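You operate a simulated robot arm through the tools that you are given. There is no shell and no other tool.

The job below is to be done with a simulated robot arm. You get a single attempt, and the scene is never put back.

TASK
Put things in order on the marble top. At the end: the grey lavender bag is on the brown saucer; the yellow peg stands where the grey felt pad stood; the green shampoo bottle stands where the yellow peg stood; the grey felt pad stands where the grey lavender bag stood; whatever was shut is shut again. Leave all else as you found it, and nothing knocked over.

Only the result counts: the job must be done as asked and must still hold three seconds after the hand-in. Knocking over, shifting, dropping, spilling or breaking anything else fails it.

THE ROBOT
A 6-joint arm with a two-finger parallel gripper, fixed in place. Base frame: the origin is at the foot of the arm, x ahead of it, y to its left, z up; the work surface is at about z = 0. Lengths are in mm, angles in degrees, forces in N, time in s.
With the tool pointing down near the work surface it reaches from about 140 to 580 mm from the base axis. Its first joint turns from -66.0 to 66.0 degrees. Payload 2.1 kg.
The tool frame sits at the grasp point between the pads (the TCP): z along the fingers, y along the line on which they close. The tips reach 30 mm beyond it. Largest opening 94 mm; finger width 28, thickness 10; the body of the gripper, 50 by 96 mm, starts 55 mm behind the TCP.
Orientation is told as [roll, pitch, yaw] about the base's x, y, z axes, in that order, counted from this pose: with the fingers straight down and closing along the base's y, the tool's x points along the base's -x, its y along +y and its z along -z.

THE INTERFACE
- The arm moves only by the tool play_rows. Its argument "motion" is a list of rows, each a list of 7 numbers: the shift along the base's x, y, z in mm, then the turn, a rotation vector about the base's x, y, z in degrees, then the closure, from 0 (fully open) to 1 (shut). In form: [[tx, ty, tz, ax, ay, az, fingers], ...]. A call has 1 to 20 rows; each row shifts and turns the commanded pose from where the row before left it. A row lasts 0.2 s, in which the tool goes at most 50 mm and 8.6 degrees; a call with a longer step from one row to the next is refused whole, and so is a gripper value outside its range. Where a pose cannot be reached the arm comes as near as it can. A force on the tool above 40 N (or 10 N above the force at the start of the call, whichever is more), or a blocked arm, ends the call early, and 0.2 s more pass. The fingers move at their own pace (about 72 mm/s each) and stop on an object; they squeeze with about 36 N. The grip force told is the motor's: it shows also when the fingers shut on nothing. Time passes only in rows, and 0.2 s behind the last, so rows that do not move let the fingers close. It gives the time, the measured TCP pose, the force on the tool (base axes), the opening and the grip force at its end, in the units of the frame above (readings bear some noise), with the torque about the TCP (base axes, N m) and any sound that the robot's microphone picked up.
- Cameras (640 x 400 px; columns grow to the right, rows downward): "scene" is fixed at [56.8, -371.3, 482]; the picture's right is [0.76, -0.65, 0.00], its down [-0.37, -0.44, -0.82] and it looks along [0.53, 0.62, -0.57] (base axes); focal length 224 px, centre (320, 200). "wrist" rides on the gripper at [76, 14, -102] in the tool frame; the picture's right is [-0.18, 0.98, 0.00], its down [-0.75, -0.14, -0.64] and it looks along [-0.63, -0.12, 0.77] (tool axes); focal length 243 px, centre (320, 200). There is no depth. A picture from a camera that has moved, and an enlarged one, comes with that camera's place and axes in the base frame and with its lens.
- capture(camera): a new picture of that camera. The clock stands still meanwhile.
- inspect(camera, box): a new picture of the part [left, top, right, bottom] of that camera's present view, enlarged. The clock stands still meanwhile.
- close_job(): hands the job in; it is judged then, once.

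Nothing tells you positions but the pictures and the camera data. Unless the task says otherwise, let go and move clear before handing in.

The tools are called after ">>>" by a JSON object that holds its "method" and its "body". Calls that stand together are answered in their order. play_rows: Moves the arm, as the interface text tells. Its arguments: {"type":"object","properties":{"motion":{"type":"array"}},"required":["motion"]} The other tools are called the same way: capture (camera) takes a picture; inspect (camera, box) takes an enlarged picture of a part of a camera's view; close_job () hands the job in.

At the start:

```text
time_s: 0.0
tool_pos: [267.0, 33.2, 380.0]
tool_rot: [0.0, -0.1, 0.0]
force: [0.0, 0.2, -0.5]
moment: [0.02, 0.0, -0.01]
width: 93.8
gripper_force: 0.1
```

scene: 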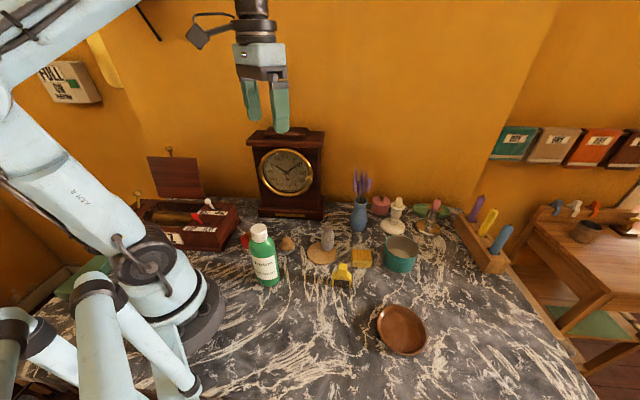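
wrist: 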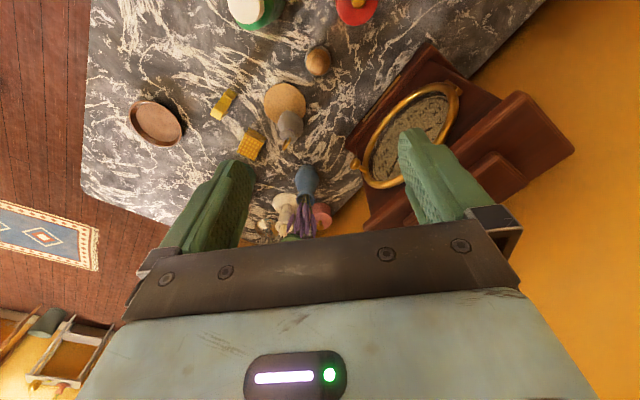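

I see a marble top with a green bottle, a yellow peg-like thing, a brown saucer, a clock, a box and several small items. I'll enlarge the views first to tell the objects apart.

>>> {"method": "inspect", "body": {"camera": "scene", "box": [230, 190, 390, 290]}}

>>> {"method": "inspect", "body": {"camera": "scene", "box": [340, 160, 520, 272]}}

>>> {"method": "inspect", "body": {"camera": "scene", "box": [40, 140, 260, 300]}}

>>> {"method": "inspect", "body": {"camera": "wrist", "box": [100, 0, 400, 188]}}

>>> {"method": "inspect", "body": {"camera": "scene", "box": [440, 180, 640, 305]}}

```text
4.00 times, centred on (310, 240) of scene
camera zoom: at [56.8, -371.3, 482.0], right [0.76, -0.65, 0.0], down [-0.37, -0.44, -0.82], along [0.53, 0.62, -0.57], focal length 894 px, centre (360, 40)
```

zoom: 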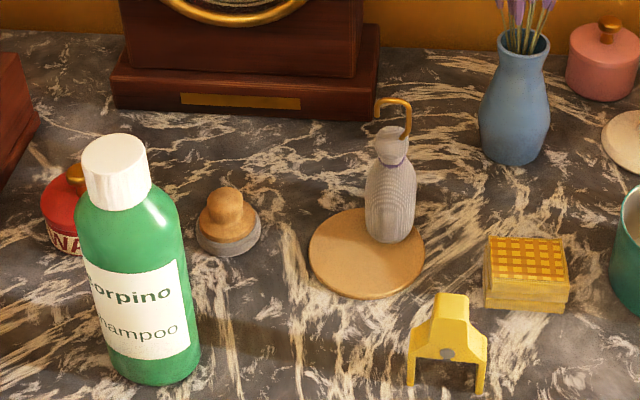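

```text
3.56 times, centred on (430, 216) of scene
camera zoom: at [56.8, -371.3, 482.0], right [0.76, -0.65, 0.0], down [-0.37, -0.44, -0.82], along [0.53, 0.62, -0.57], focal length 795 px, centre (-71, 143)
```

zoom: 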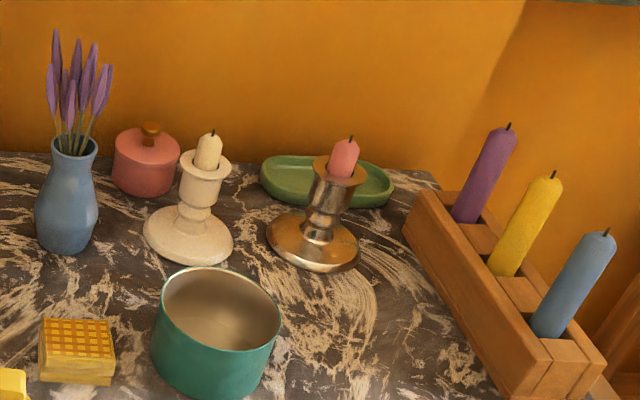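

```text
2.50 times, centred on (150, 220) of scene
camera zoom: at [56.8, -371.3, 482.0], right [0.76, -0.65, 0.0], down [-0.37, -0.44, -0.82], along [0.53, 0.62, -0.57], focal length 559 px, centre (745, 150)
```

zoom: 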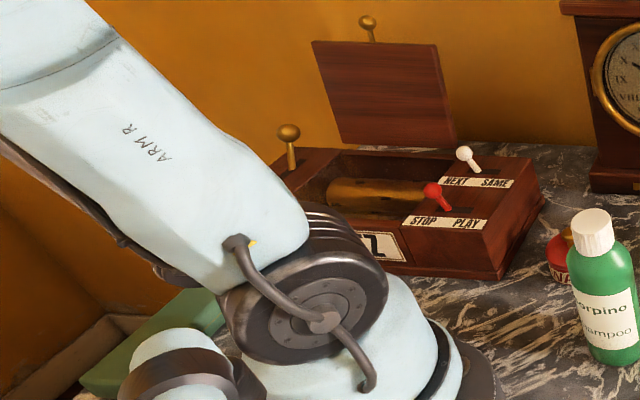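

```text
2.13 times, centred on (250, 94) of wrist
camera zoom: at [191.7, 47.8, 483.2], right [0.18, 0.98, 0.0], down [0.75, -0.14, 0.64], along [0.63, -0.12, -0.77], focal length 516 px, centre (469, 426)
```

zoom: 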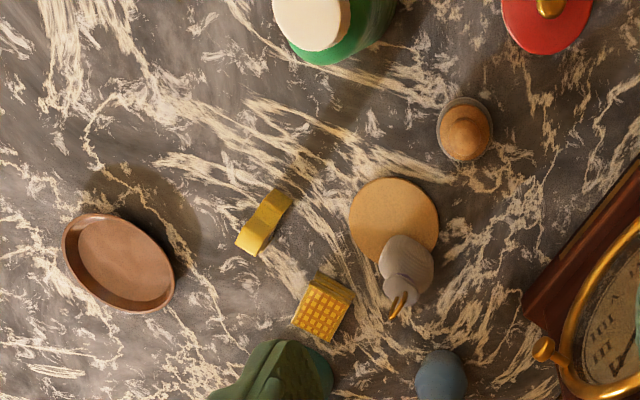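

```text
3.20 times, centred on (540, 242) of scene
camera zoom: at [56.8, -371.3, 482.0], right [0.76, -0.65, 0.0], down [-0.37, -0.44, -0.82], along [0.53, 0.62, -0.57], focal length 716 px, centre (-384, 64)
```

zoom: 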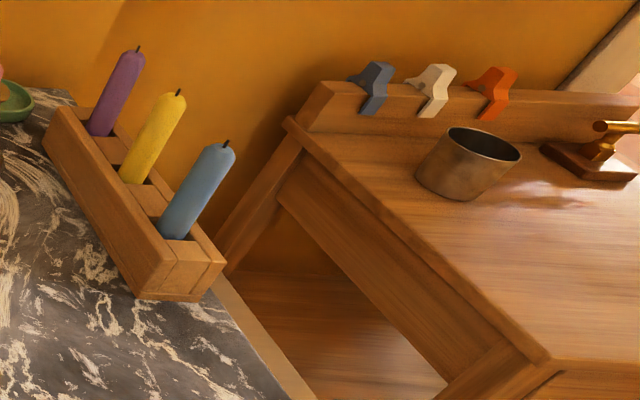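

The grey felt pad (wooden knob) is near (272, 26). The lavender bag stands on or near a cork coaster at about (362, -46), the yellow peg is near (310, -158), the brown saucer near (328, -313) and the bottle near (181, -30). I'll lower the arm over the middle for a closer wrist view.

>>> {"method": "play_rows", "body": {"motion": [[5, -12, -30, 0, 0, 0, 0], [5, -12, -30, 0, 0, 0, 0], [5, -12, -30, 0, 0, 0, 0], [5, -12, -30, 0, 0, 0, 0], [5, -12, -30, 0, 0, 0, 0], [5, -12, -30, 0, 0, 0, 0]]}}

>>> {"method": "capture", "body": {"camera": "wrist"}}

>>> {"method": "inspect", "body": {"camera": "wrist", "box": [160, 20, 480, 220]}}

>>> {"method": "capture", "body": {"camera": "scene"}}

```text
time_s: 1.4
tool_pos: [297.1, -38.9, 199.7]
tool_rot: [0.0, 0.0, 0.1]
force: [-0.7, -0.1, -0.2]
moment: [0.01, 0.04, 0.01]
width: 93.9
gripper_force: 0.0
```

```text
taken
camera wrist: at [220.7, -24.7, 302.1], right [0.18, 0.98, 0.0], down [0.75, -0.14, 0.64], along [0.63, -0.12, -0.77], focal length 243 px, centre (320, 200)
```

wrist: 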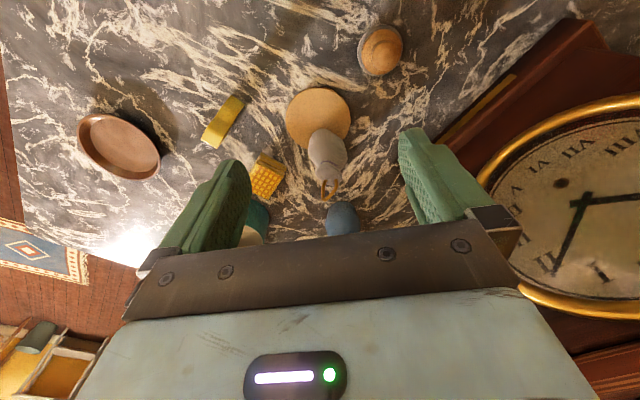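

```text
2.00 times, centred on (320, 120) of wrist
camera zoom: at [220.7, -24.7, 302.1], right [0.18, 0.98, 0.0], down [0.75, -0.14, 0.64], along [0.63, -0.12, -0.77], focal length 485 px, centre (320, 360)
```

zoom: 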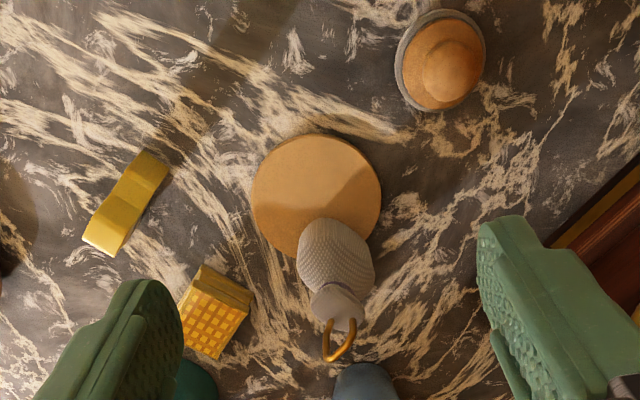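

```text
taken
```

scene: 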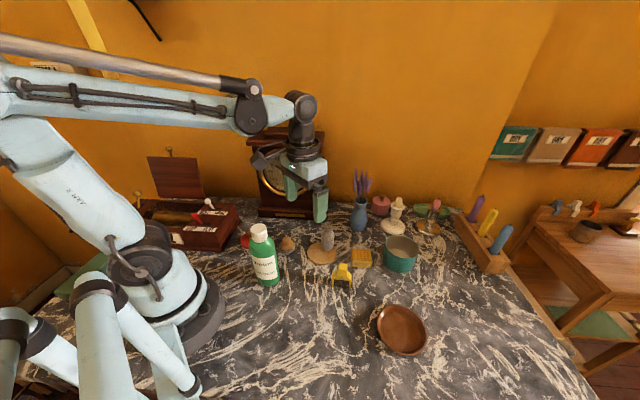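

The bag seems to stand near the back edge of the cork coaster. I'll enlarge the scene view to locate its foot, and those of the pad, peg and bottle, more exactly.

>>> {"method": "inspect", "body": {"camera": "scene", "box": [296, 215, 360, 255]}}

>>> {"method": "inspect", "body": {"camera": "scene", "box": [320, 250, 384, 290]}}

>>> {"method": "inspect", "body": {"camera": "scene", "box": [235, 218, 331, 278]}}

>>> {"method": "inspect", "body": {"camera": "scene", "box": [238, 215, 350, 285]}}

>>> {"method": "inspect", "body": {"camera": "scene", "box": [355, 290, 451, 350]}}

```text
10.00 times, centred on (328, 235) of scene
camera zoom: at [56.8, -371.3, 482.0], right [0.76, -0.65, 0.0], down [-0.37, -0.44, -0.82], along [0.53, 0.62, -0.57], focal length 2236 px, centre (240, -150)
```

zoom: 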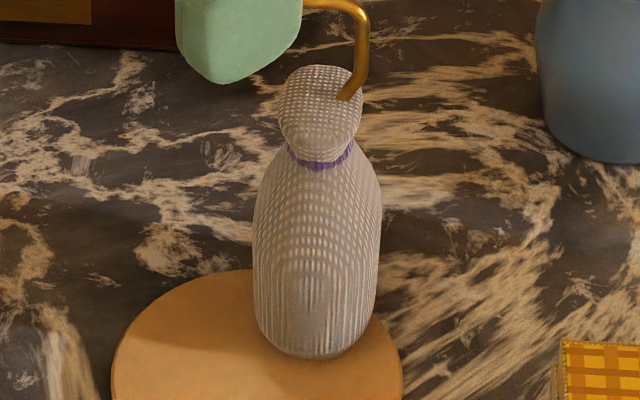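

```text
10.00 times, centred on (352, 270) of scene
camera zoom: at [56.8, -371.3, 482.0], right [0.76, -0.65, 0.0], down [-0.37, -0.44, -0.82], along [0.53, 0.62, -0.57], focal length 2236 px, centre (0, -500)
```

zoom: 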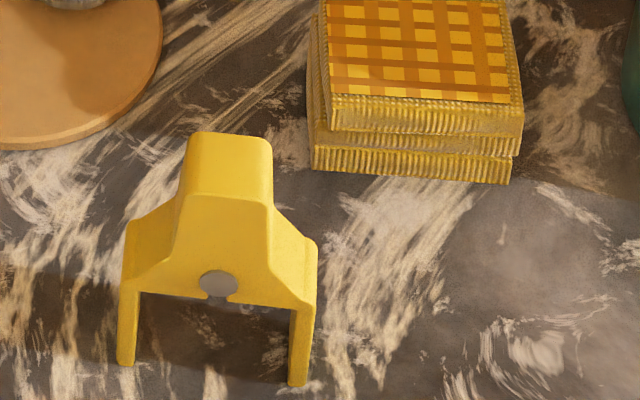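

```text
6.67 times, centred on (283, 248) of scene
camera zoom: at [56.8, -371.3, 482.0], right [0.76, -0.65, 0.0], down [-0.37, -0.44, -0.82], along [0.53, 0.62, -0.57], focal length 1491 px, centre (567, -120)
```

zoom: 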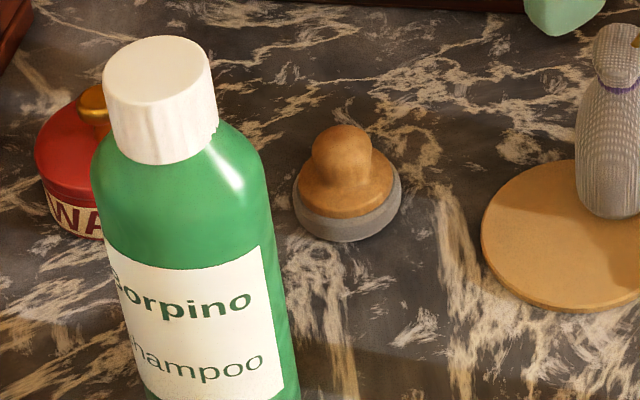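

```text
5.71 times, centred on (294, 250) of scene
camera zoom: at [56.8, -371.3, 482.0], right [0.76, -0.65, 0.0], down [-0.37, -0.44, -0.82], along [0.53, 0.62, -0.57], focal length 1278 px, centre (469, -86)
```

zoom: 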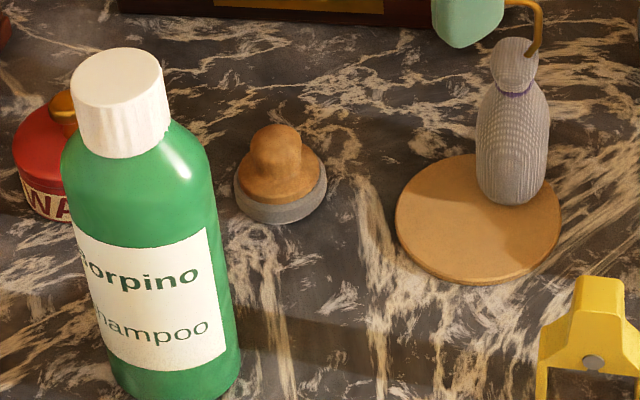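

```text
6.67 times, centred on (403, 320) of scene
camera zoom: at [56.8, -371.3, 482.0], right [0.76, -0.65, 0.0], down [-0.37, -0.44, -0.82], along [0.53, 0.62, -0.57], focal length 1491 px, centre (-233, -600)
```

zoom: 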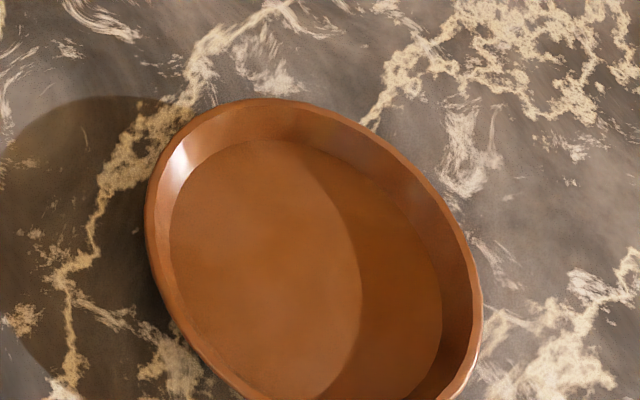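

The bag's foot rests on the rear part of the coaster, at about (364, -45), with a hook that reaches up to roughly 123 mm. I'll tilt the wrist camera to look straight down and fix the positions and orientations.

>>> {"method": "play_rows", "body": {"motion": [[5, -5, 20, 0, 7.8, 0, 0], [5, -5, 20, 0, 7.8, 0, 0], [5, -5, 20, 0, 7.8, 0, 0], [5, -5, 20, 0, 7.8, 0, 0], [5, -5, 20, 0, 7.8, 0, 0]]}}

>>> {"method": "capture", "body": {"camera": "wrist"}}

>>> {"method": "inspect", "body": {"camera": "wrist", "box": [160, 50, 480, 250]}}

```text
time_s: 2.6
tool_pos: [317.0, -78.1, 290.3]
tool_rot: [-1.2, 26.0, 0.0]
force: [0.1, 0.1, -0.2]
moment: [0.01, 0.02, -0.01]
width: 94.1
gripper_force: 0.0
out of reach, approached as far as the arm can: row 4, 5
```

```text
taken
camera wrist: at [293.4, -62.2, 416.0], right [0.15, 0.98, -0.1], down [0.96, -0.12, 0.25], along [0.23, -0.14, -0.96], focal length 243 px, centre (320, 200)
```

wrist: 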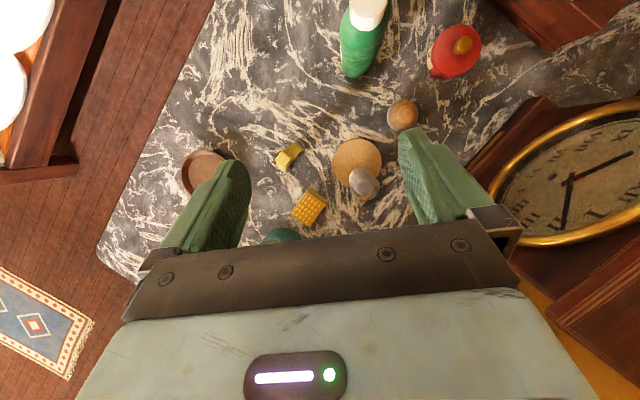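

```text
2.00 times, centred on (320, 150) of wrist
camera zoom: at [293.4, -62.2, 416.0], right [0.15, 0.98, -0.1], down [0.96, -0.12, 0.25], along [0.23, -0.14, -0.96], focal length 485 px, centre (320, 300)
```

zoom: 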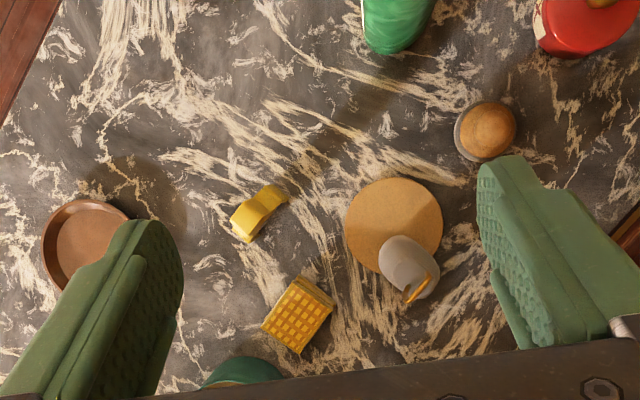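

The wrist reached about 26° of tilt, which gives a usable near-vertical view. I'll enlarge it on the bag, pad and peg.

>>> {"method": "inspect", "body": {"camera": "wrist", "box": [320, 90, 432, 160]}}

>>> {"method": "inspect", "body": {"camera": "wrist", "box": [320, 140, 400, 210]}}

>>> {"method": "inspect", "body": {"camera": "wrist", "box": [260, 130, 340, 180]}}

>>> {"method": "inspect", "body": {"camera": "wrist", "box": [320, 0, 416, 60]}}

```text
5.71 times, centred on (376, 125) of wrist
camera zoom: at [293.4, -62.2, 416.0], right [0.15, 0.98, -0.1], down [0.96, -0.12, 0.25], along [0.23, -0.14, -0.96], focal length 1386 px, centre (0, 629)
```

zoom: 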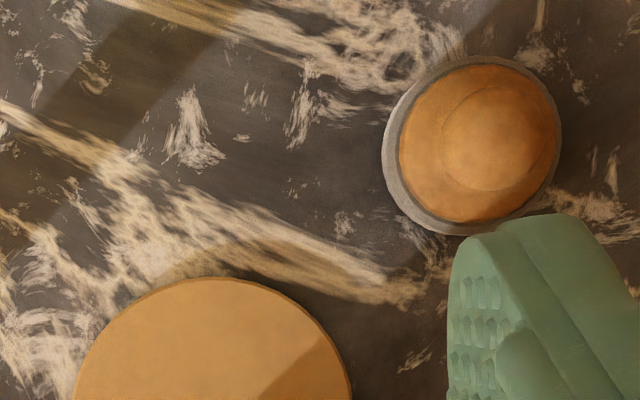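

```text
5.71 times, centred on (360, 175) of wrist
camera zoom: at [293.4, -62.2, 416.0], right [0.15, 0.98, -0.1], down [0.96, -0.12, 0.25], along [0.23, -0.14, -0.96], focal length 1386 px, centre (91, 343)
```

zoom: 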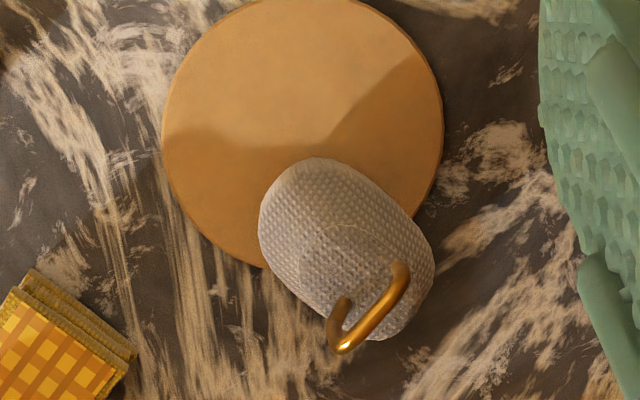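

```text
8.00 times, centred on (300, 155) of wrist
camera zoom: at [293.4, -62.2, 416.0], right [0.15, 0.98, -0.1], down [0.96, -0.12, 0.25], along [0.23, -0.14, -0.96], focal length 1941 px, centre (480, 560)
```

zoom: 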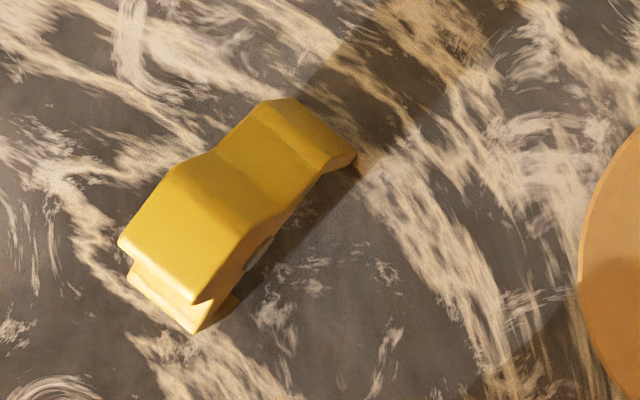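

```text
6.67 times, centred on (368, 30) of wrist
camera zoom: at [293.4, -62.2, 416.0], right [0.15, 0.98, -0.1], down [0.96, -0.12, 0.25], along [0.23, -0.14, -0.96], focal length 1618 px, centre (0, 1333)
```

zoom: 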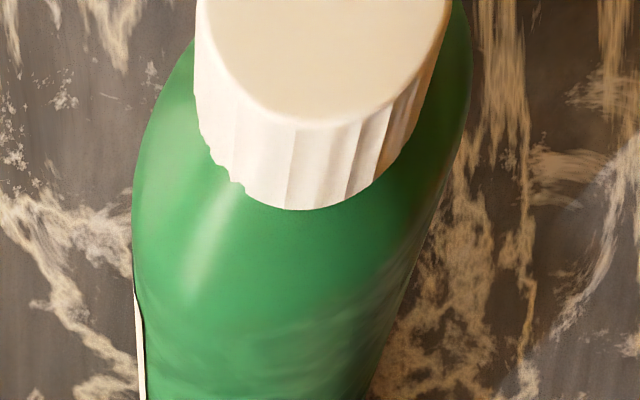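

Bag centre ≈ (363, -46), with its narrow axis along about (0.76, -0.65). The pad is ≈ (274, 28) and the peg ≈ (312, -153). I'll undo the tilt and check the pose.

>>> {"method": "play_rows", "body": {"motion": [[0, 0, 0, 0, -7.8, 0, 0], [0, 0, 0, 0, -7.8, 0, 0], [0, 0, 0, 0, -7.8, 0, 0], [0, 0, 0, 0, -7.8, 0, 0], [0, 0, 0, 0, -7.8, 0, 0]]}}

```text
time_s: 3.8
tool_pos: [316.9, -77.9, 289.5]
tool_rot: [-1.5, -13.3, 0.1]
force: [-0.7, 0.1, -0.1]
moment: [0.0, -0.01, 0.0]
width: 93.9
gripper_force: 0.0
```

The commanded pose was reset where the reach ended, so I'm now tilted -13°. I'll level the tool, then turn it by about 49.5° to line up with the bag's narrow side and hover over it.

>>> {"method": "play_rows", "body": {"motion": [[0, 0, 0, 0.75, 6.65, 0, 0], [0, 0, 0, 0.75, 6.65, 0, 0], [7.7, 5.3, -15, 0, 0, 8.25, 0], [7.7, 5.3, -15, 0, 0, 8.25, 0], [7.7, 5.3, -15, 0, 0, 8.25, 0], [7.7, 5.3, -15, 0, 0, 8.25, 0], [7.7, 5.3, -15, 0, 0, 8.25, 0], [7.7, 5.3, -15, 0, 0, 8.25, 0]]}}

>>> {"method": "capture", "body": {"camera": "wrist"}}

>>> {"method": "inspect", "body": {"camera": "wrist", "box": [220, 80, 412, 200]}}

>>> {"method": "inspect", "body": {"camera": "scene", "box": [256, 130, 416, 270]}}

```text
time_s: 5.6
tool_pos: [363.5, -45.8, 199.3]
tool_rot: [0.1, 0.1, 49.7]
force: [0.0, 0.4, -0.3]
moment: [0.05, -0.04, -0.01]
width: 94.1
gripper_force: 0.1
```

```text
taken
camera wrist: at [303.9, -94.6, 303.8], right [-0.63, 0.78, 0.0], down [0.6, 0.48, 0.64], along [0.5, 0.4, -0.77], focal length 243 px, centre (320, 200)
```

wrist: 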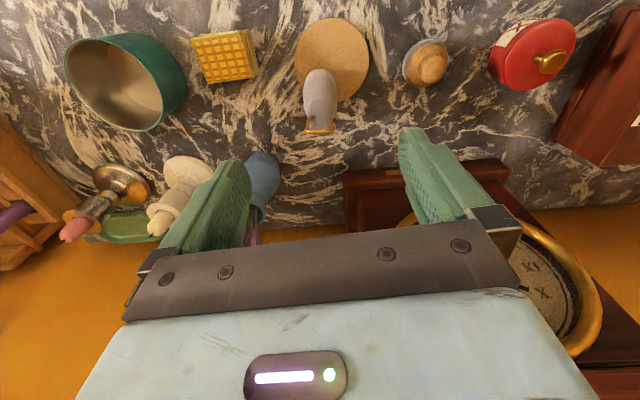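

```text
3.33 times, centred on (316, 140) of wrist
camera zoom: at [303.9, -94.6, 303.8], right [-0.63, 0.78, 0.0], down [0.6, 0.48, 0.64], along [0.5, 0.4, -0.77], focal length 809 px, centre (333, 400)
```

zoom: 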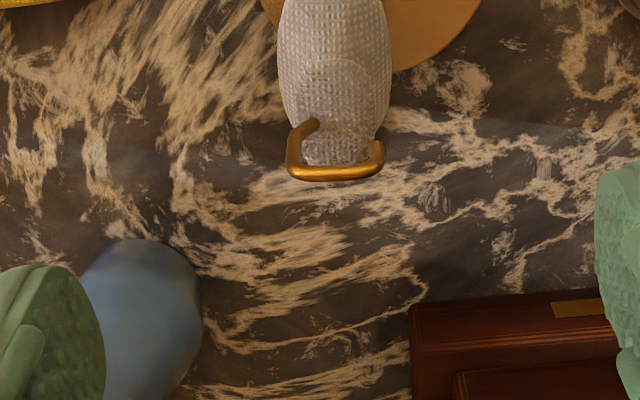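

```text
2.86 times, centred on (336, 200) of scene
camera zoom: at [56.8, -371.3, 482.0], right [0.76, -0.65, 0.0], down [-0.37, -0.44, -0.82], along [0.53, 0.62, -0.57], focal length 639 px, centre (274, 200)
```

zoom: 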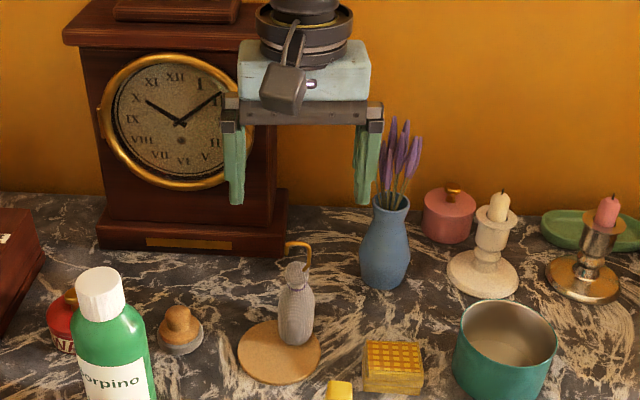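

The tool is lined up with the bag's narrow side and almost centred on it. I'll go down in stages with the fingers straddling the bag.

>>> {"method": "play_rows", "body": {"motion": [[0.5, 0.5, -25, 0, 0, 0, 0], [0.5, 0.5, -25, 0, 0, 0, 0], [0.5, 0.5, -25, 0, 0, 0, 0], [0, 0, -15, 0, 0, 0, 0]]}}

>>> {"method": "inspect", "body": {"camera": "scene", "box": [288, 160, 384, 260]}}

>>> {"method": "capture", "body": {"camera": "wrist"}}

```text
time_s: 6.6
tool_pos: [364.0, -46.0, 109.2]
tool_rot: [0.1, 0.2, 49.4]
force: [0.5, -0.1, 0.5]
moment: [0.01, -0.04, 0.01]
width: 93.9
gripper_force: 0.1
```

```text
4.00 times, centred on (336, 210) of scene
camera zoom: at [56.8, -371.3, 482.0], right [0.76, -0.65, 0.0], down [-0.37, -0.44, -0.82], along [0.53, 0.62, -0.57], focal length 894 px, centre (256, 160)
```

zoom: 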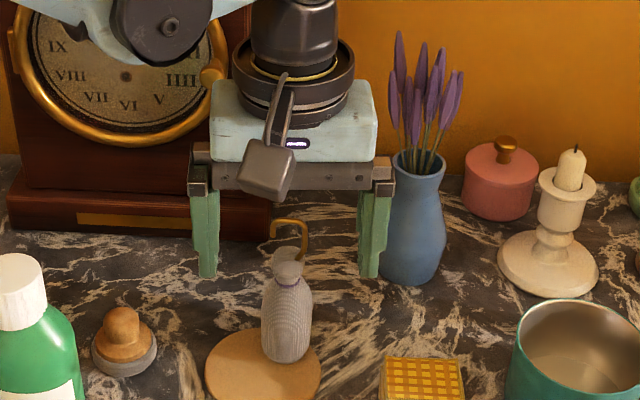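

```text
taken
camera wrist: at [304.3, -93.8, 213.1], right [-0.63, 0.78, 0.0], down [0.6, 0.48, 0.64], along [0.5, 0.4, -0.77], focal length 243 px, centre (320, 200)
```

wrist: 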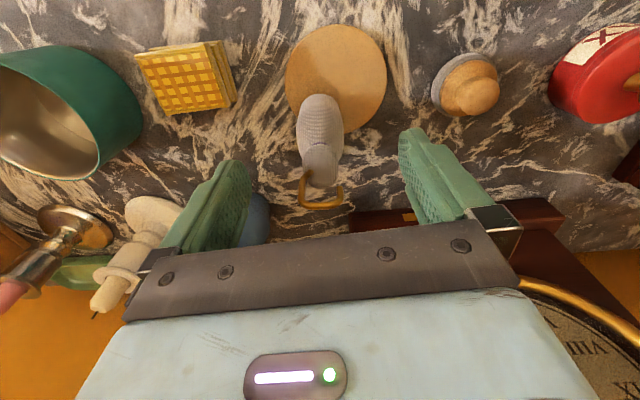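

The palm is clear above the hook, whose top is at about 123 mm. I'll go down to TCP z ≈ 72 and close on the bag.

>>> {"method": "play_rows", "body": {"motion": [[0.5, 0.7, -13, 0, 0, 0, 0], [0.5, 0.7, -12, 0, 0, 0, 0], [0, 0, -8, 0, 0, 0, 0], [0, 0, -4, 0, 0, 0, 0], [0, 0, 0, 0, 0, 0, 0]]}}

>>> {"method": "inspect", "body": {"camera": "scene", "box": [288, 180, 384, 260]}}

>>> {"method": "capture", "body": {"camera": "wrist"}}

```text
time_s: 7.8
tool_pos: [367.4, -43.5, 71.8]
tool_rot: [0.1, 0.2, 49.4]
force: [0.3, 0.0, -0.9]
moment: [-0.02, 0.01, 0.04]
width: 93.9
gripper_force: 0.1
```

```text
5.00 times, centred on (336, 220) of scene
camera zoom: at [56.8, -371.3, 482.0], right [0.76, -0.65, 0.0], down [-0.37, -0.44, -0.82], along [0.53, 0.62, -0.57], focal length 1118 px, centre (240, 100)
```

zoom: 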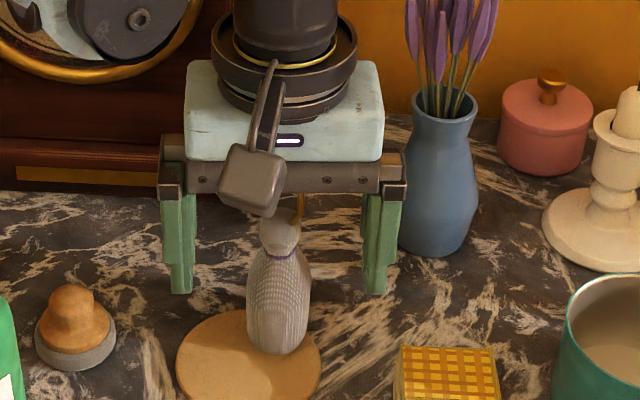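

```text
taken
camera wrist: at [305.6, -92.0, 176.5], right [-0.63, 0.78, 0.0], down [0.6, 0.48, 0.64], along [0.5, 0.4, -0.77], focal length 243 px, centre (320, 200)
```

wrist: 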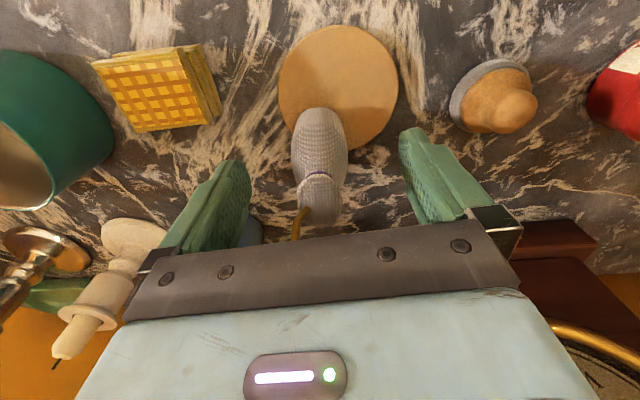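

No contact force is showing and the fingers straddle the bag's body. I'll close the gripper.

>>> {"method": "play_rows", "body": {"motion": [[0, 0, 0, 0, 0, 0, 1], [0, 0, 0, 0, 0, 0, 1], [0, 0, 0, 0, 0, 0, 1], [0, 0, 0, 0, 0, 0, 1]]}}

>>> {"method": "inspect", "body": {"camera": "scene", "box": [288, 180, 384, 260]}}

```text
time_s: 8.8
tool_pos: [366.3, -43.8, 73.2]
tool_rot: [0.0, 0.3, 49.5]
force: [0.9, -0.1, 1.4]
moment: [-0.03, -0.06, 0.0]
width: 33.8
gripper_force: 35.8
```

```text
5.00 times, centred on (336, 220) of scene
camera zoom: at [56.8, -371.3, 482.0], right [0.76, -0.65, 0.0], down [-0.37, -0.44, -0.82], along [0.53, 0.62, -0.57], focal length 1118 px, centre (240, 100)
```

zoom: 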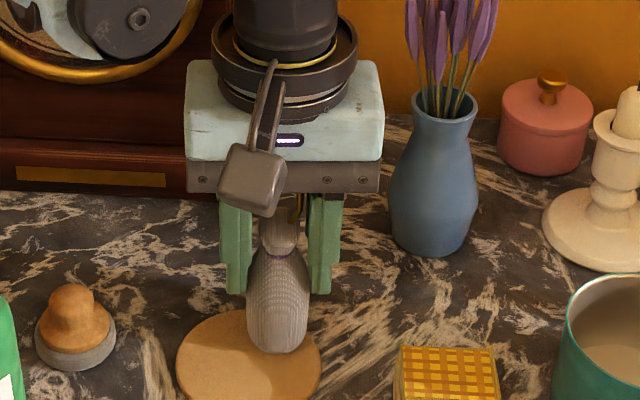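

The grip is firm at 33.8 mm. I'll lift a little and check the hold.

>>> {"method": "play_rows", "body": {"motion": [[0, 0, 5, 0, 0, 0, 1], [0, 0, 10, 0, 0, 0, 1], [0, 0, 20, 0, 0, 0, 1], [0, 0, 20, 0, 0, 0, 1]]}}

>>> {"method": "inspect", "body": {"camera": "scene", "box": [288, 180, 384, 260]}}

>>> {"method": "inspect", "body": {"camera": "scene", "box": [355, 280, 451, 370]}}

```text
time_s: 9.8
tool_pos: [366.5, -44.1, 128.3]
tool_rot: [0.1, 0.2, 49.4]
force: [1.3, 0.2, -0.5]
moment: [0.01, 0.03, 0.01]
width: 34.0
gripper_force: 36.2
```

```text
5.00 times, centred on (336, 220) of scene
camera zoom: at [56.8, -371.3, 482.0], right [0.76, -0.65, 0.0], down [-0.37, -0.44, -0.82], along [0.53, 0.62, -0.57], focal length 1118 px, centre (240, 100)
```

zoom: 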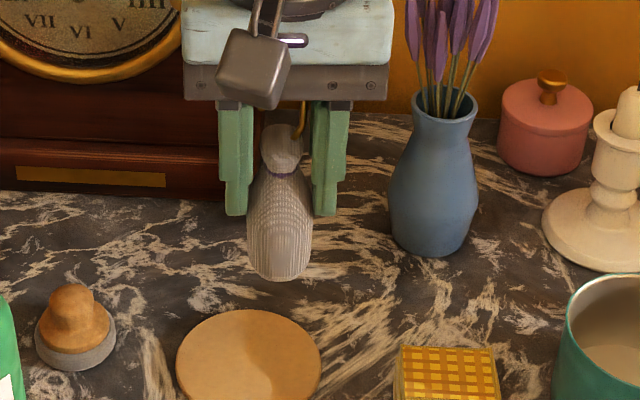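

```text
4.44 times, centred on (403, 325) of scene
camera zoom: at [56.8, -371.3, 482.0], right [0.76, -0.65, 0.0], down [-0.37, -0.44, -0.82], along [0.53, 0.62, -0.57], focal length 994 px, centre (-49, -356)
```

zoom: 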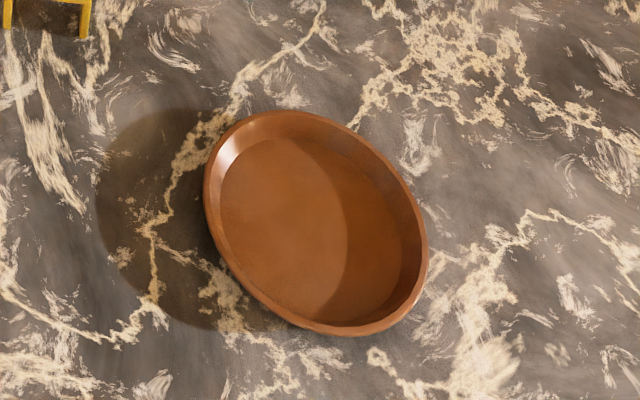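

The bag is held and hangs steady, its foot about 68 mm below the TCP. The saucer's centre is near (322, -313), so I'll raise the bag and carry it there.

>>> {"method": "play_rows", "body": {"motion": [[0, 0, 21, 0, 0, 0, 1], [0, 0, 21, 0, 0, 0, 1], [-4.45, -26.9, 0, 0, 0, -3.5, 1], [-4.45, -26.9, 0, 0, 0, -3.5, 1], [-4.45, -26.9, 0, 0, 0, -3.5, 1], [-4.45, -26.9, 0, 0, 0, -3.5, 1], [-4.45, -26.9, 0, 0, 0, -3.5, 1], [-4.45, -26.9, 0, 0, 0, -3.5, 1], [-4.45, -26.9, 0, 0, 0, -3.5, 1], [-4.45, -26.9, 0, 0, 0, -3.5, 1], [-4.45, -26.9, 0, 0, 0, -3.5, 1], [-4.45, -26.9, 0, 0, 0, -3.5, 1], [0, 0, 0, 0, 0, 0, 1]]}}

>>> {"method": "capture", "body": {"camera": "scene"}}

>>> {"method": "capture", "body": {"camera": "wrist"}}

```text
time_s: 12.6
tool_pos: [322.0, -312.0, 168.8]
tool_rot: [0.1, 0.2, 14.5]
force: [0.2, 0.1, -0.6]
moment: [0.03, 0.01, 0.02]
width: 33.8
gripper_force: 36.1
```

```text
taken
```

scene: 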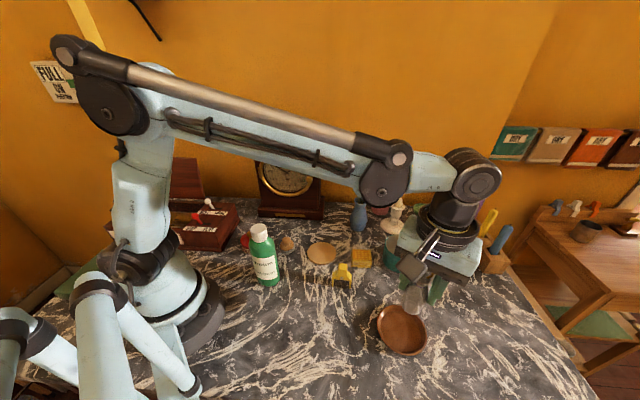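

```text
taken
camera wrist: at [244.7, -317.1, 273.4], right [-0.07, 1.0, 0.0], down [0.77, 0.05, 0.64], along [0.64, 0.04, -0.77], focal length 243 px, centre (320, 200)
```

wrist: 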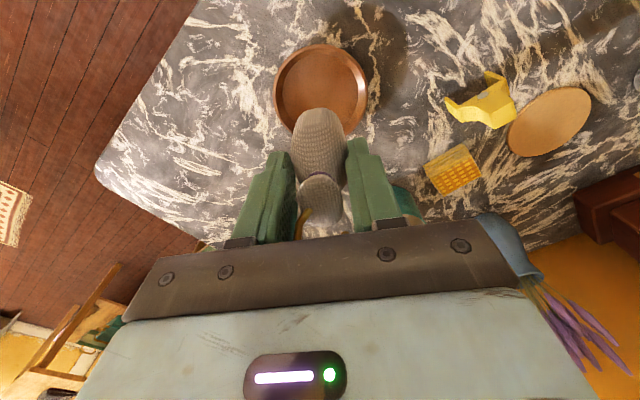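

The bag hangs over the saucer, whose rim centre looks to be at about (319, -311). I'll make a small correction and go down to just above the saucer floor.

>>> {"method": "play_rows", "body": {"motion": [[-1.5, 0.3, -25, 0, 0, 0, 1], [-1.2, 0.2, -25, 0, 0, 0, 1], [0, 0, -20, 0, 0, 0, 1], [0, 0, -10, 0, 0, 0, 1], [0, 0, -6, 0, 0, 0, 1], [0, 0, 0, 0, 0, 0, 1]]}}

>>> {"method": "inspect", "body": {"camera": "scene", "box": [355, 260, 467, 370]}}

>>> {"method": "capture", "body": {"camera": "wrist"}}

```text
time_s: 14.0
tool_pos: [319.1, -310.8, 84.0]
tool_rot: [0.2, 0.2, 14.4]
force: [0.3, 1.0, 0.2]
moment: [-0.05, -0.01, -0.02]
width: 34.1
gripper_force: 36.2
```

```text
3.64 times, centred on (411, 315) of scene
camera zoom: at [56.8, -371.3, 482.0], right [0.76, -0.65, 0.0], down [-0.37, -0.44, -0.82], along [0.53, 0.62, -0.57], focal length 813 px, centre (-11, -218)
```

zoom: 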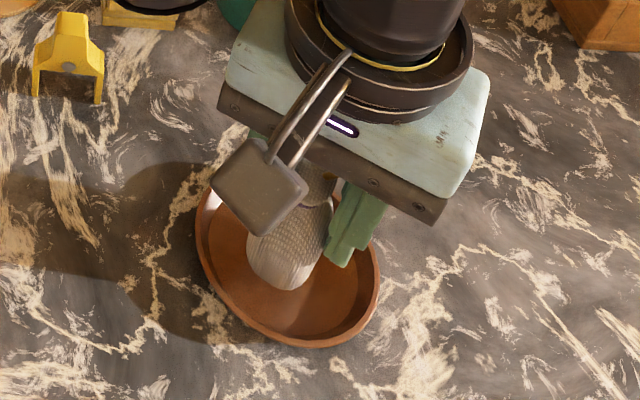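

```text
taken
camera wrist: at [240.8, -316.5, 187.8], right [-0.07, 1.0, 0.0], down [0.77, 0.05, 0.64], along [0.64, 0.04, -0.77], focal length 243 px, centre (320, 200)
```

wrist: 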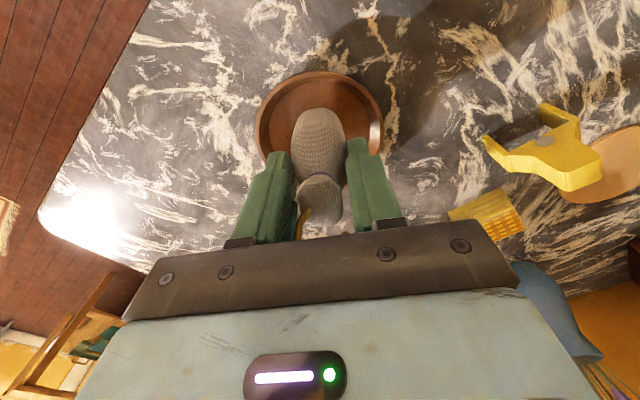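

The bag's foot should now be roughly 10 mm above the saucer floor. I'll go down in small steps and watch the force.

>>> {"method": "play_rows", "body": {"motion": [[0, 0, -3, 0, 0, 0, 1], [0, 0, -2, 0, 0, 0, 1], [0, 0, 0, 0, 0, 0, 1]]}}

>>> {"method": "play_rows", "body": {"motion": [[0, 0, -1.5, 0, 0, 0, 1], [0, 0, -1.5, 0, 0, 0, 1], [0, 0, 0, 0, 0, 0, 1]]}}

```text
time_s: 14.8
tool_pos: [318.5, -311.8, 78.5]
tool_rot: [0.0, 0.1, 14.4]
force: [1.1, -0.1, 0.4]
moment: [-0.01, -0.02, -0.03]
width: 33.9
gripper_force: 35.4
```

```text
time_s: 15.6
tool_pos: [317.8, -311.7, 75.2]
tool_rot: [0.1, 0.2, 14.4]
force: [0.1, 0.1, -0.6]
moment: [0.03, 0.02, -0.03]
width: 33.7
gripper_force: 35.6
```

>>> {"method": "play_rows", "body": {"motion": [[0, 0, -1, 0, 0, 0, 1], [0, 0, -1, 0, 0, 0, 1], [0, 0, 0, 0, 0, 0, 1]]}}

>>> {"method": "inspect", "body": {"camera": "scene", "box": [370, 290, 434, 350]}}

```text
time_s: 16.4
tool_pos: [318.8, -312.1, 73.8]
tool_rot: [0.1, 0.2, 14.4]
force: [-0.5, 0.3, 4.4]
moment: [0.01, -0.04, 0.02]
width: 33.8
gripper_force: 35.8
```

```text
6.67 times, centred on (402, 320) of scene
camera zoom: at [56.8, -371.3, 482.0], right [0.76, -0.65, 0.0], down [-0.37, -0.44, -0.82], along [0.53, 0.62, -0.57], focal length 1491 px, centre (-227, -600)
```

zoom: 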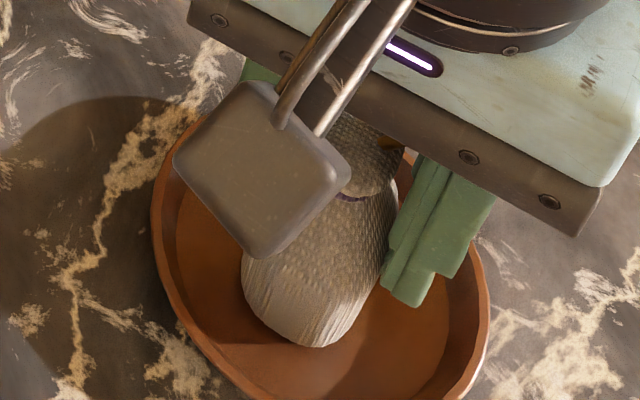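

The upward force of 4.4 N shows the bag standing on the saucer floor. I'll open the fingers gently and then back straight up.

>>> {"method": "play_rows", "body": {"motion": [[0, 0, -0.4, 0, 0, 0, 1], [0, 0, 0, 0, 0, 0, 0.55], [0, 0, 0, 0, 0, 0, 0.45], [0, 0, 0, 0, 0, 0, 0.2], [0, 0, 0, 0, 0, 0, 0], [0, 0, 0, 0, 0, 0, 0]]}}

>>> {"method": "inspect", "body": {"camera": "scene", "box": [355, 260, 467, 370]}}

>>> {"method": "capture", "body": {"camera": "wrist"}}

```text
time_s: 17.8
tool_pos: [318.8, -311.8, 74.4]
tool_rot: [0.2, 0.1, 14.3]
force: [-0.3, 0.1, 0.2]
moment: [0.05, 0.03, 0.0]
width: 93.8
gripper_force: 0.3
```

```text
3.64 times, centred on (411, 315) of scene
camera zoom: at [56.8, -371.3, 482.0], right [0.76, -0.65, 0.0], down [-0.37, -0.44, -0.82], along [0.53, 0.62, -0.57], focal length 813 px, centre (-11, -218)
```

zoom: 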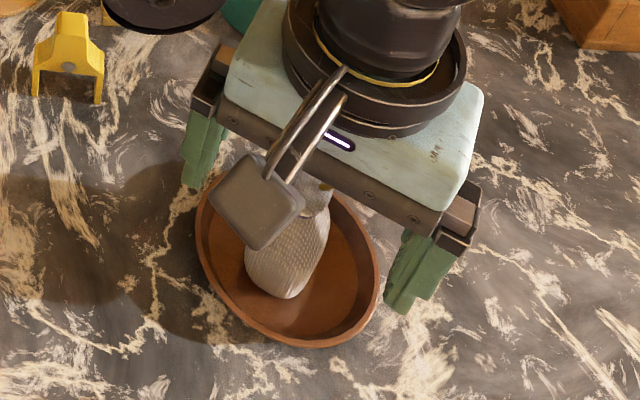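

```text
taken
camera wrist: at [241.9, -317.1, 177.3], right [-0.07, 1.0, 0.0], down [0.77, 0.05, 0.64], along [0.64, 0.04, -0.77], focal length 243 px, centre (320, 200)
```

wrist: 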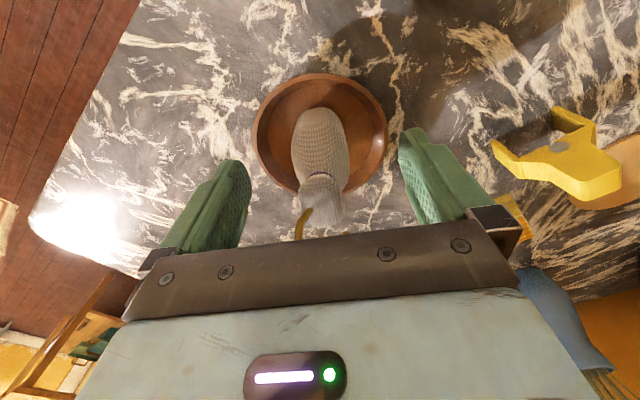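

The bag stands by itself in the saucer. I'll rise straight up and travel to hover over the felt pad.

>>> {"method": "play_rows", "body": {"motion": [[0, 0, 15, 0, 0, 0, 0], [0, 0, 25, 0, 0, 0, 0], [0, 0, 40, 0, 0, 0, 0], [0, 0, 40, 0, 0, 0, 0], [-4.5, 34, 0, 0, 0, -3.44, 0], [-4.5, 34, 0, 0, 0, -3.44, 0], [-4.5, 34, 0, 0, 0, -3.44, 0], [-4.5, 34, 0, 0, 0, -3.44, 0], [-4.5, 34, 0, 0, 0, -3.44, 0], [-4.5, 34, 0, 0, 0, -3.44, 0], [-4.5, 34, 0, 0, 0, -3.44, 0], [-4.5, 34, 0, 0, 0, -3.44, 0], [-4.5, 34, 0, 0, 0, -3.44, 0], [-4.5, 34, 0, 0, 0, -3.44, 0], [0, 0, 0, 0, 0, 0, 0]]}}

>>> {"method": "capture", "body": {"camera": "scene"}}

>>> {"method": "capture", "body": {"camera": "wrist"}}

>>> {"method": "inspect", "body": {"camera": "wrist", "box": [240, 60, 400, 160]}}

>>> {"method": "inspect", "body": {"camera": "scene", "box": [355, 260, 467, 370]}}

```text
time_s: 21.0
tool_pos: [270.9, 27.6, 191.1]
tool_rot: [0.1, 0.2, -20.0]
force: [0.9, 0.1, -0.9]
moment: [-0.02, 0.01, 0.02]
width: 94.1
gripper_force: 0.1
```

```text
taken
```

scene: 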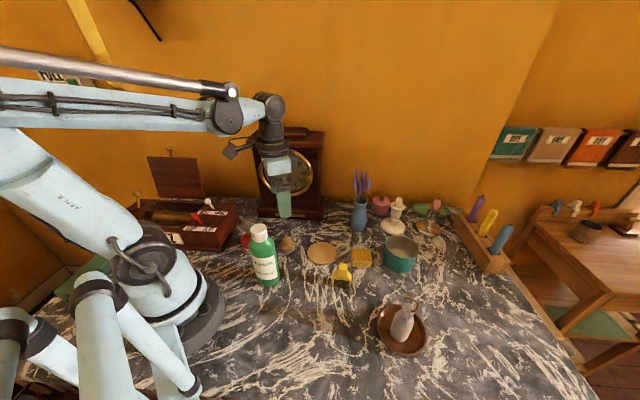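

```text
taken
camera wrist: at [205.3, 67.3, 295.0], right [0.51, 0.86, 0.0], down [0.66, -0.39, 0.64], along [0.55, -0.33, -0.77], focal length 243 px, centre (320, 200)
```

wrist: 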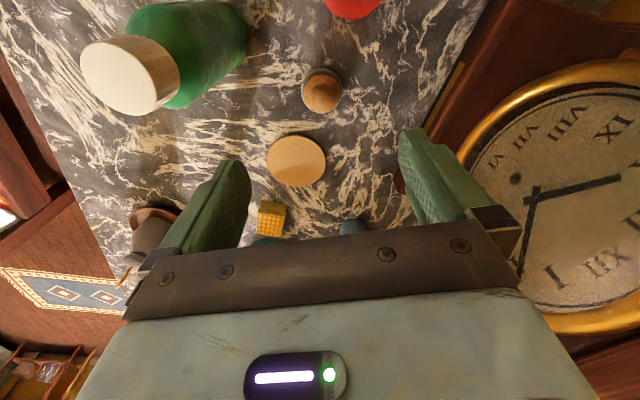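

```text
4.00 times, centred on (320, 110) of wrist
camera zoom: at [205.3, 67.3, 295.0], right [0.51, 0.86, 0.0], down [0.66, -0.39, 0.64], along [0.55, -0.33, -0.77], focal length 970 px, centre (320, 560)
```

zoom: 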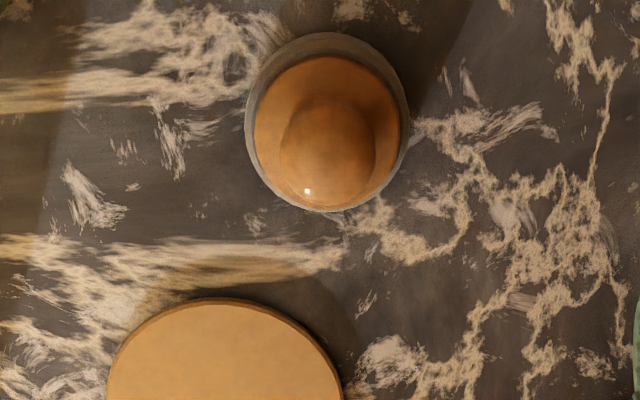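

```text
3.64 times, centred on (411, 315) of scene
camera zoom: at [56.8, -371.3, 482.0], right [0.76, -0.65, 0.0], down [-0.37, -0.44, -0.82], along [0.53, 0.62, -0.57], focal length 813 px, centre (-11, -218)
```

zoom: 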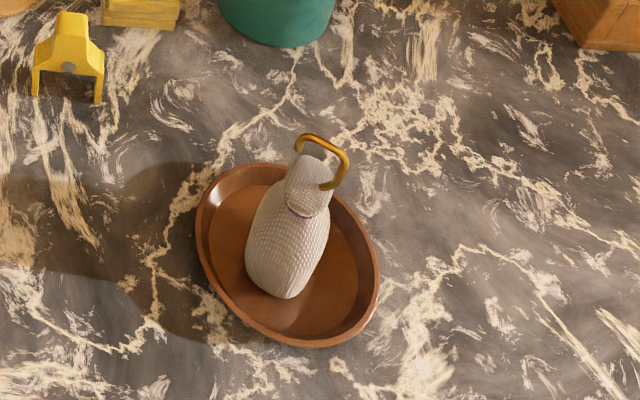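

The bag stands well in the saucer. The pad's centre comes out at about (275, 28), so I'll go down around it in stages.

>>> {"method": "play_rows", "body": {"motion": [[1.5, 0.2, -35, 0, 0, 0, 0], [1.5, 0.2, -35, 0, 0, 0, 0], [0.5, 0, -30, 0, 0, 0, 0], [0, 0, -20, 0, 0, 0, 0], [0, 0, -10, 0, 0, 0, 0], [0, 0, 0, 0, 0, 0, 0]]}}

>>> {"method": "capture", "body": {"camera": "wrist"}}

>>> {"method": "inspect", "body": {"camera": "scene", "box": [230, 190, 342, 260]}}

```text
time_s: 22.4
tool_pos: [277.8, 28.9, 63.1]
tool_rot: [0.0, 0.2, -20.0]
force: [-0.8, -0.2, 0.4]
moment: [-0.02, -0.02, -0.03]
width: 94.0
gripper_force: 0.0
```

```text
taken
camera wrist: at [210.8, 67.6, 166.9], right [0.51, 0.86, 0.0], down [0.66, -0.39, 0.64], along [0.55, -0.32, -0.77], focal length 243 px, centre (320, 200)
```

wrist: 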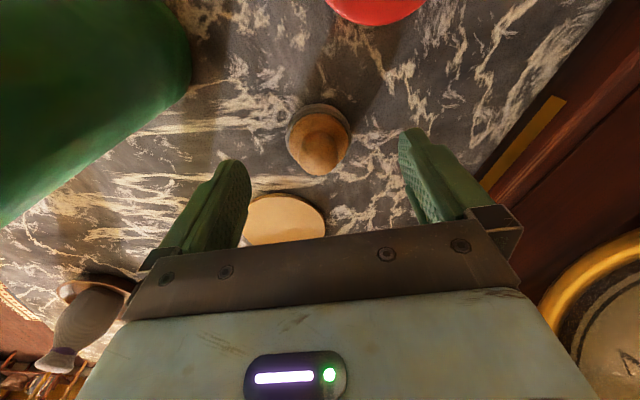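

```text
5.71 times, centred on (286, 225) of scene
camera zoom: at [56.8, -371.3, 482.0], right [0.76, -0.65, 0.0], down [-0.37, -0.44, -0.82], along [0.53, 0.62, -0.57], focal length 1278 px, centre (514, 57)
```

zoom: 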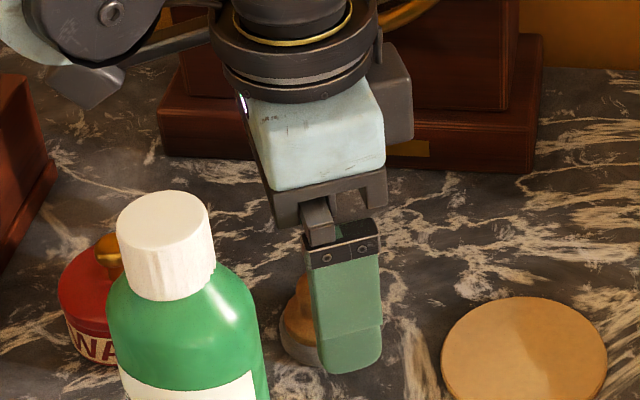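

The pad sits between the fingers with about a 2 mm offset. I'll correct that, go down to z ≈ 34 and close.

>>> {"method": "play_rows", "body": {"motion": [[-1.2, -0.1, -14, 0, 0, 0, 0], [-1, -0.1, -10, 0, 0, 0, 0], [0, 0, -5, 0, 0, 0, 0], [0, 0, 0, 0, 0, 0, 0]]}}

>>> {"method": "capture", "body": {"camera": "wrist"}}

```text
time_s: 23.4
tool_pos: [275.1, 27.6, 33.6]
tool_rot: [0.1, 0.2, -20.0]
force: [0.9, 0.3, -0.7]
moment: [0.01, -0.04, -0.02]
width: 94.1
gripper_force: 0.0
```

```text
taken
camera wrist: at [208.1, 67.4, 137.2], right [0.51, 0.86, 0.0], down [0.66, -0.39, 0.64], along [0.55, -0.32, -0.77], focal length 243 px, centre (320, 200)
```

wrist: 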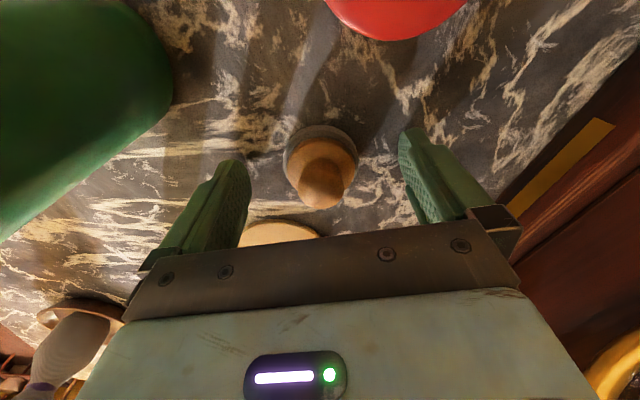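

The fingers are beside the felt base, so I'll close on it.

>>> {"method": "play_rows", "body": {"motion": [[0, 0, 0, 0, 0, 0, 0.3], [0, 0, 0, 0, 0, 0, 1], [0, 0, 0, 0, 0, 0, 1], [0, 0, 0, 0, 0, 0, 1]]}}

>>> {"method": "capture", "body": {"camera": "wrist"}}

```text
time_s: 24.4
tool_pos: [274.2, 27.9, 34.3]
tool_rot: [0.0, 0.2, -20.0]
force: [0.4, 0.2, -0.4]
moment: [-0.02, -0.01, 0.01]
width: 43.2
gripper_force: 36.3
```

```text
taken
camera wrist: at [208.1, 67.4, 137.3], right [0.51, 0.86, 0.0], down [0.66, -0.39, 0.64], along [0.55, -0.32, -0.77], focal length 243 px, centre (320, 200)
```

wrist: 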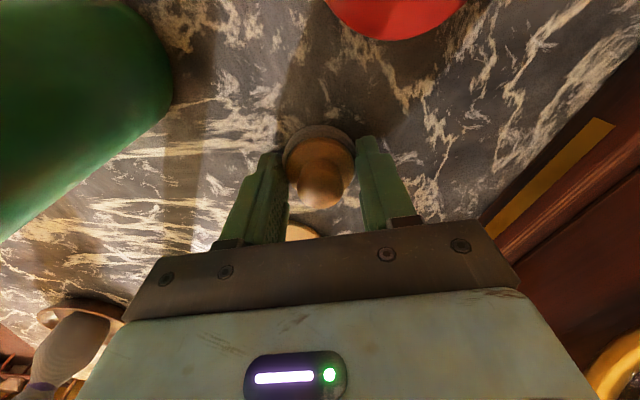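

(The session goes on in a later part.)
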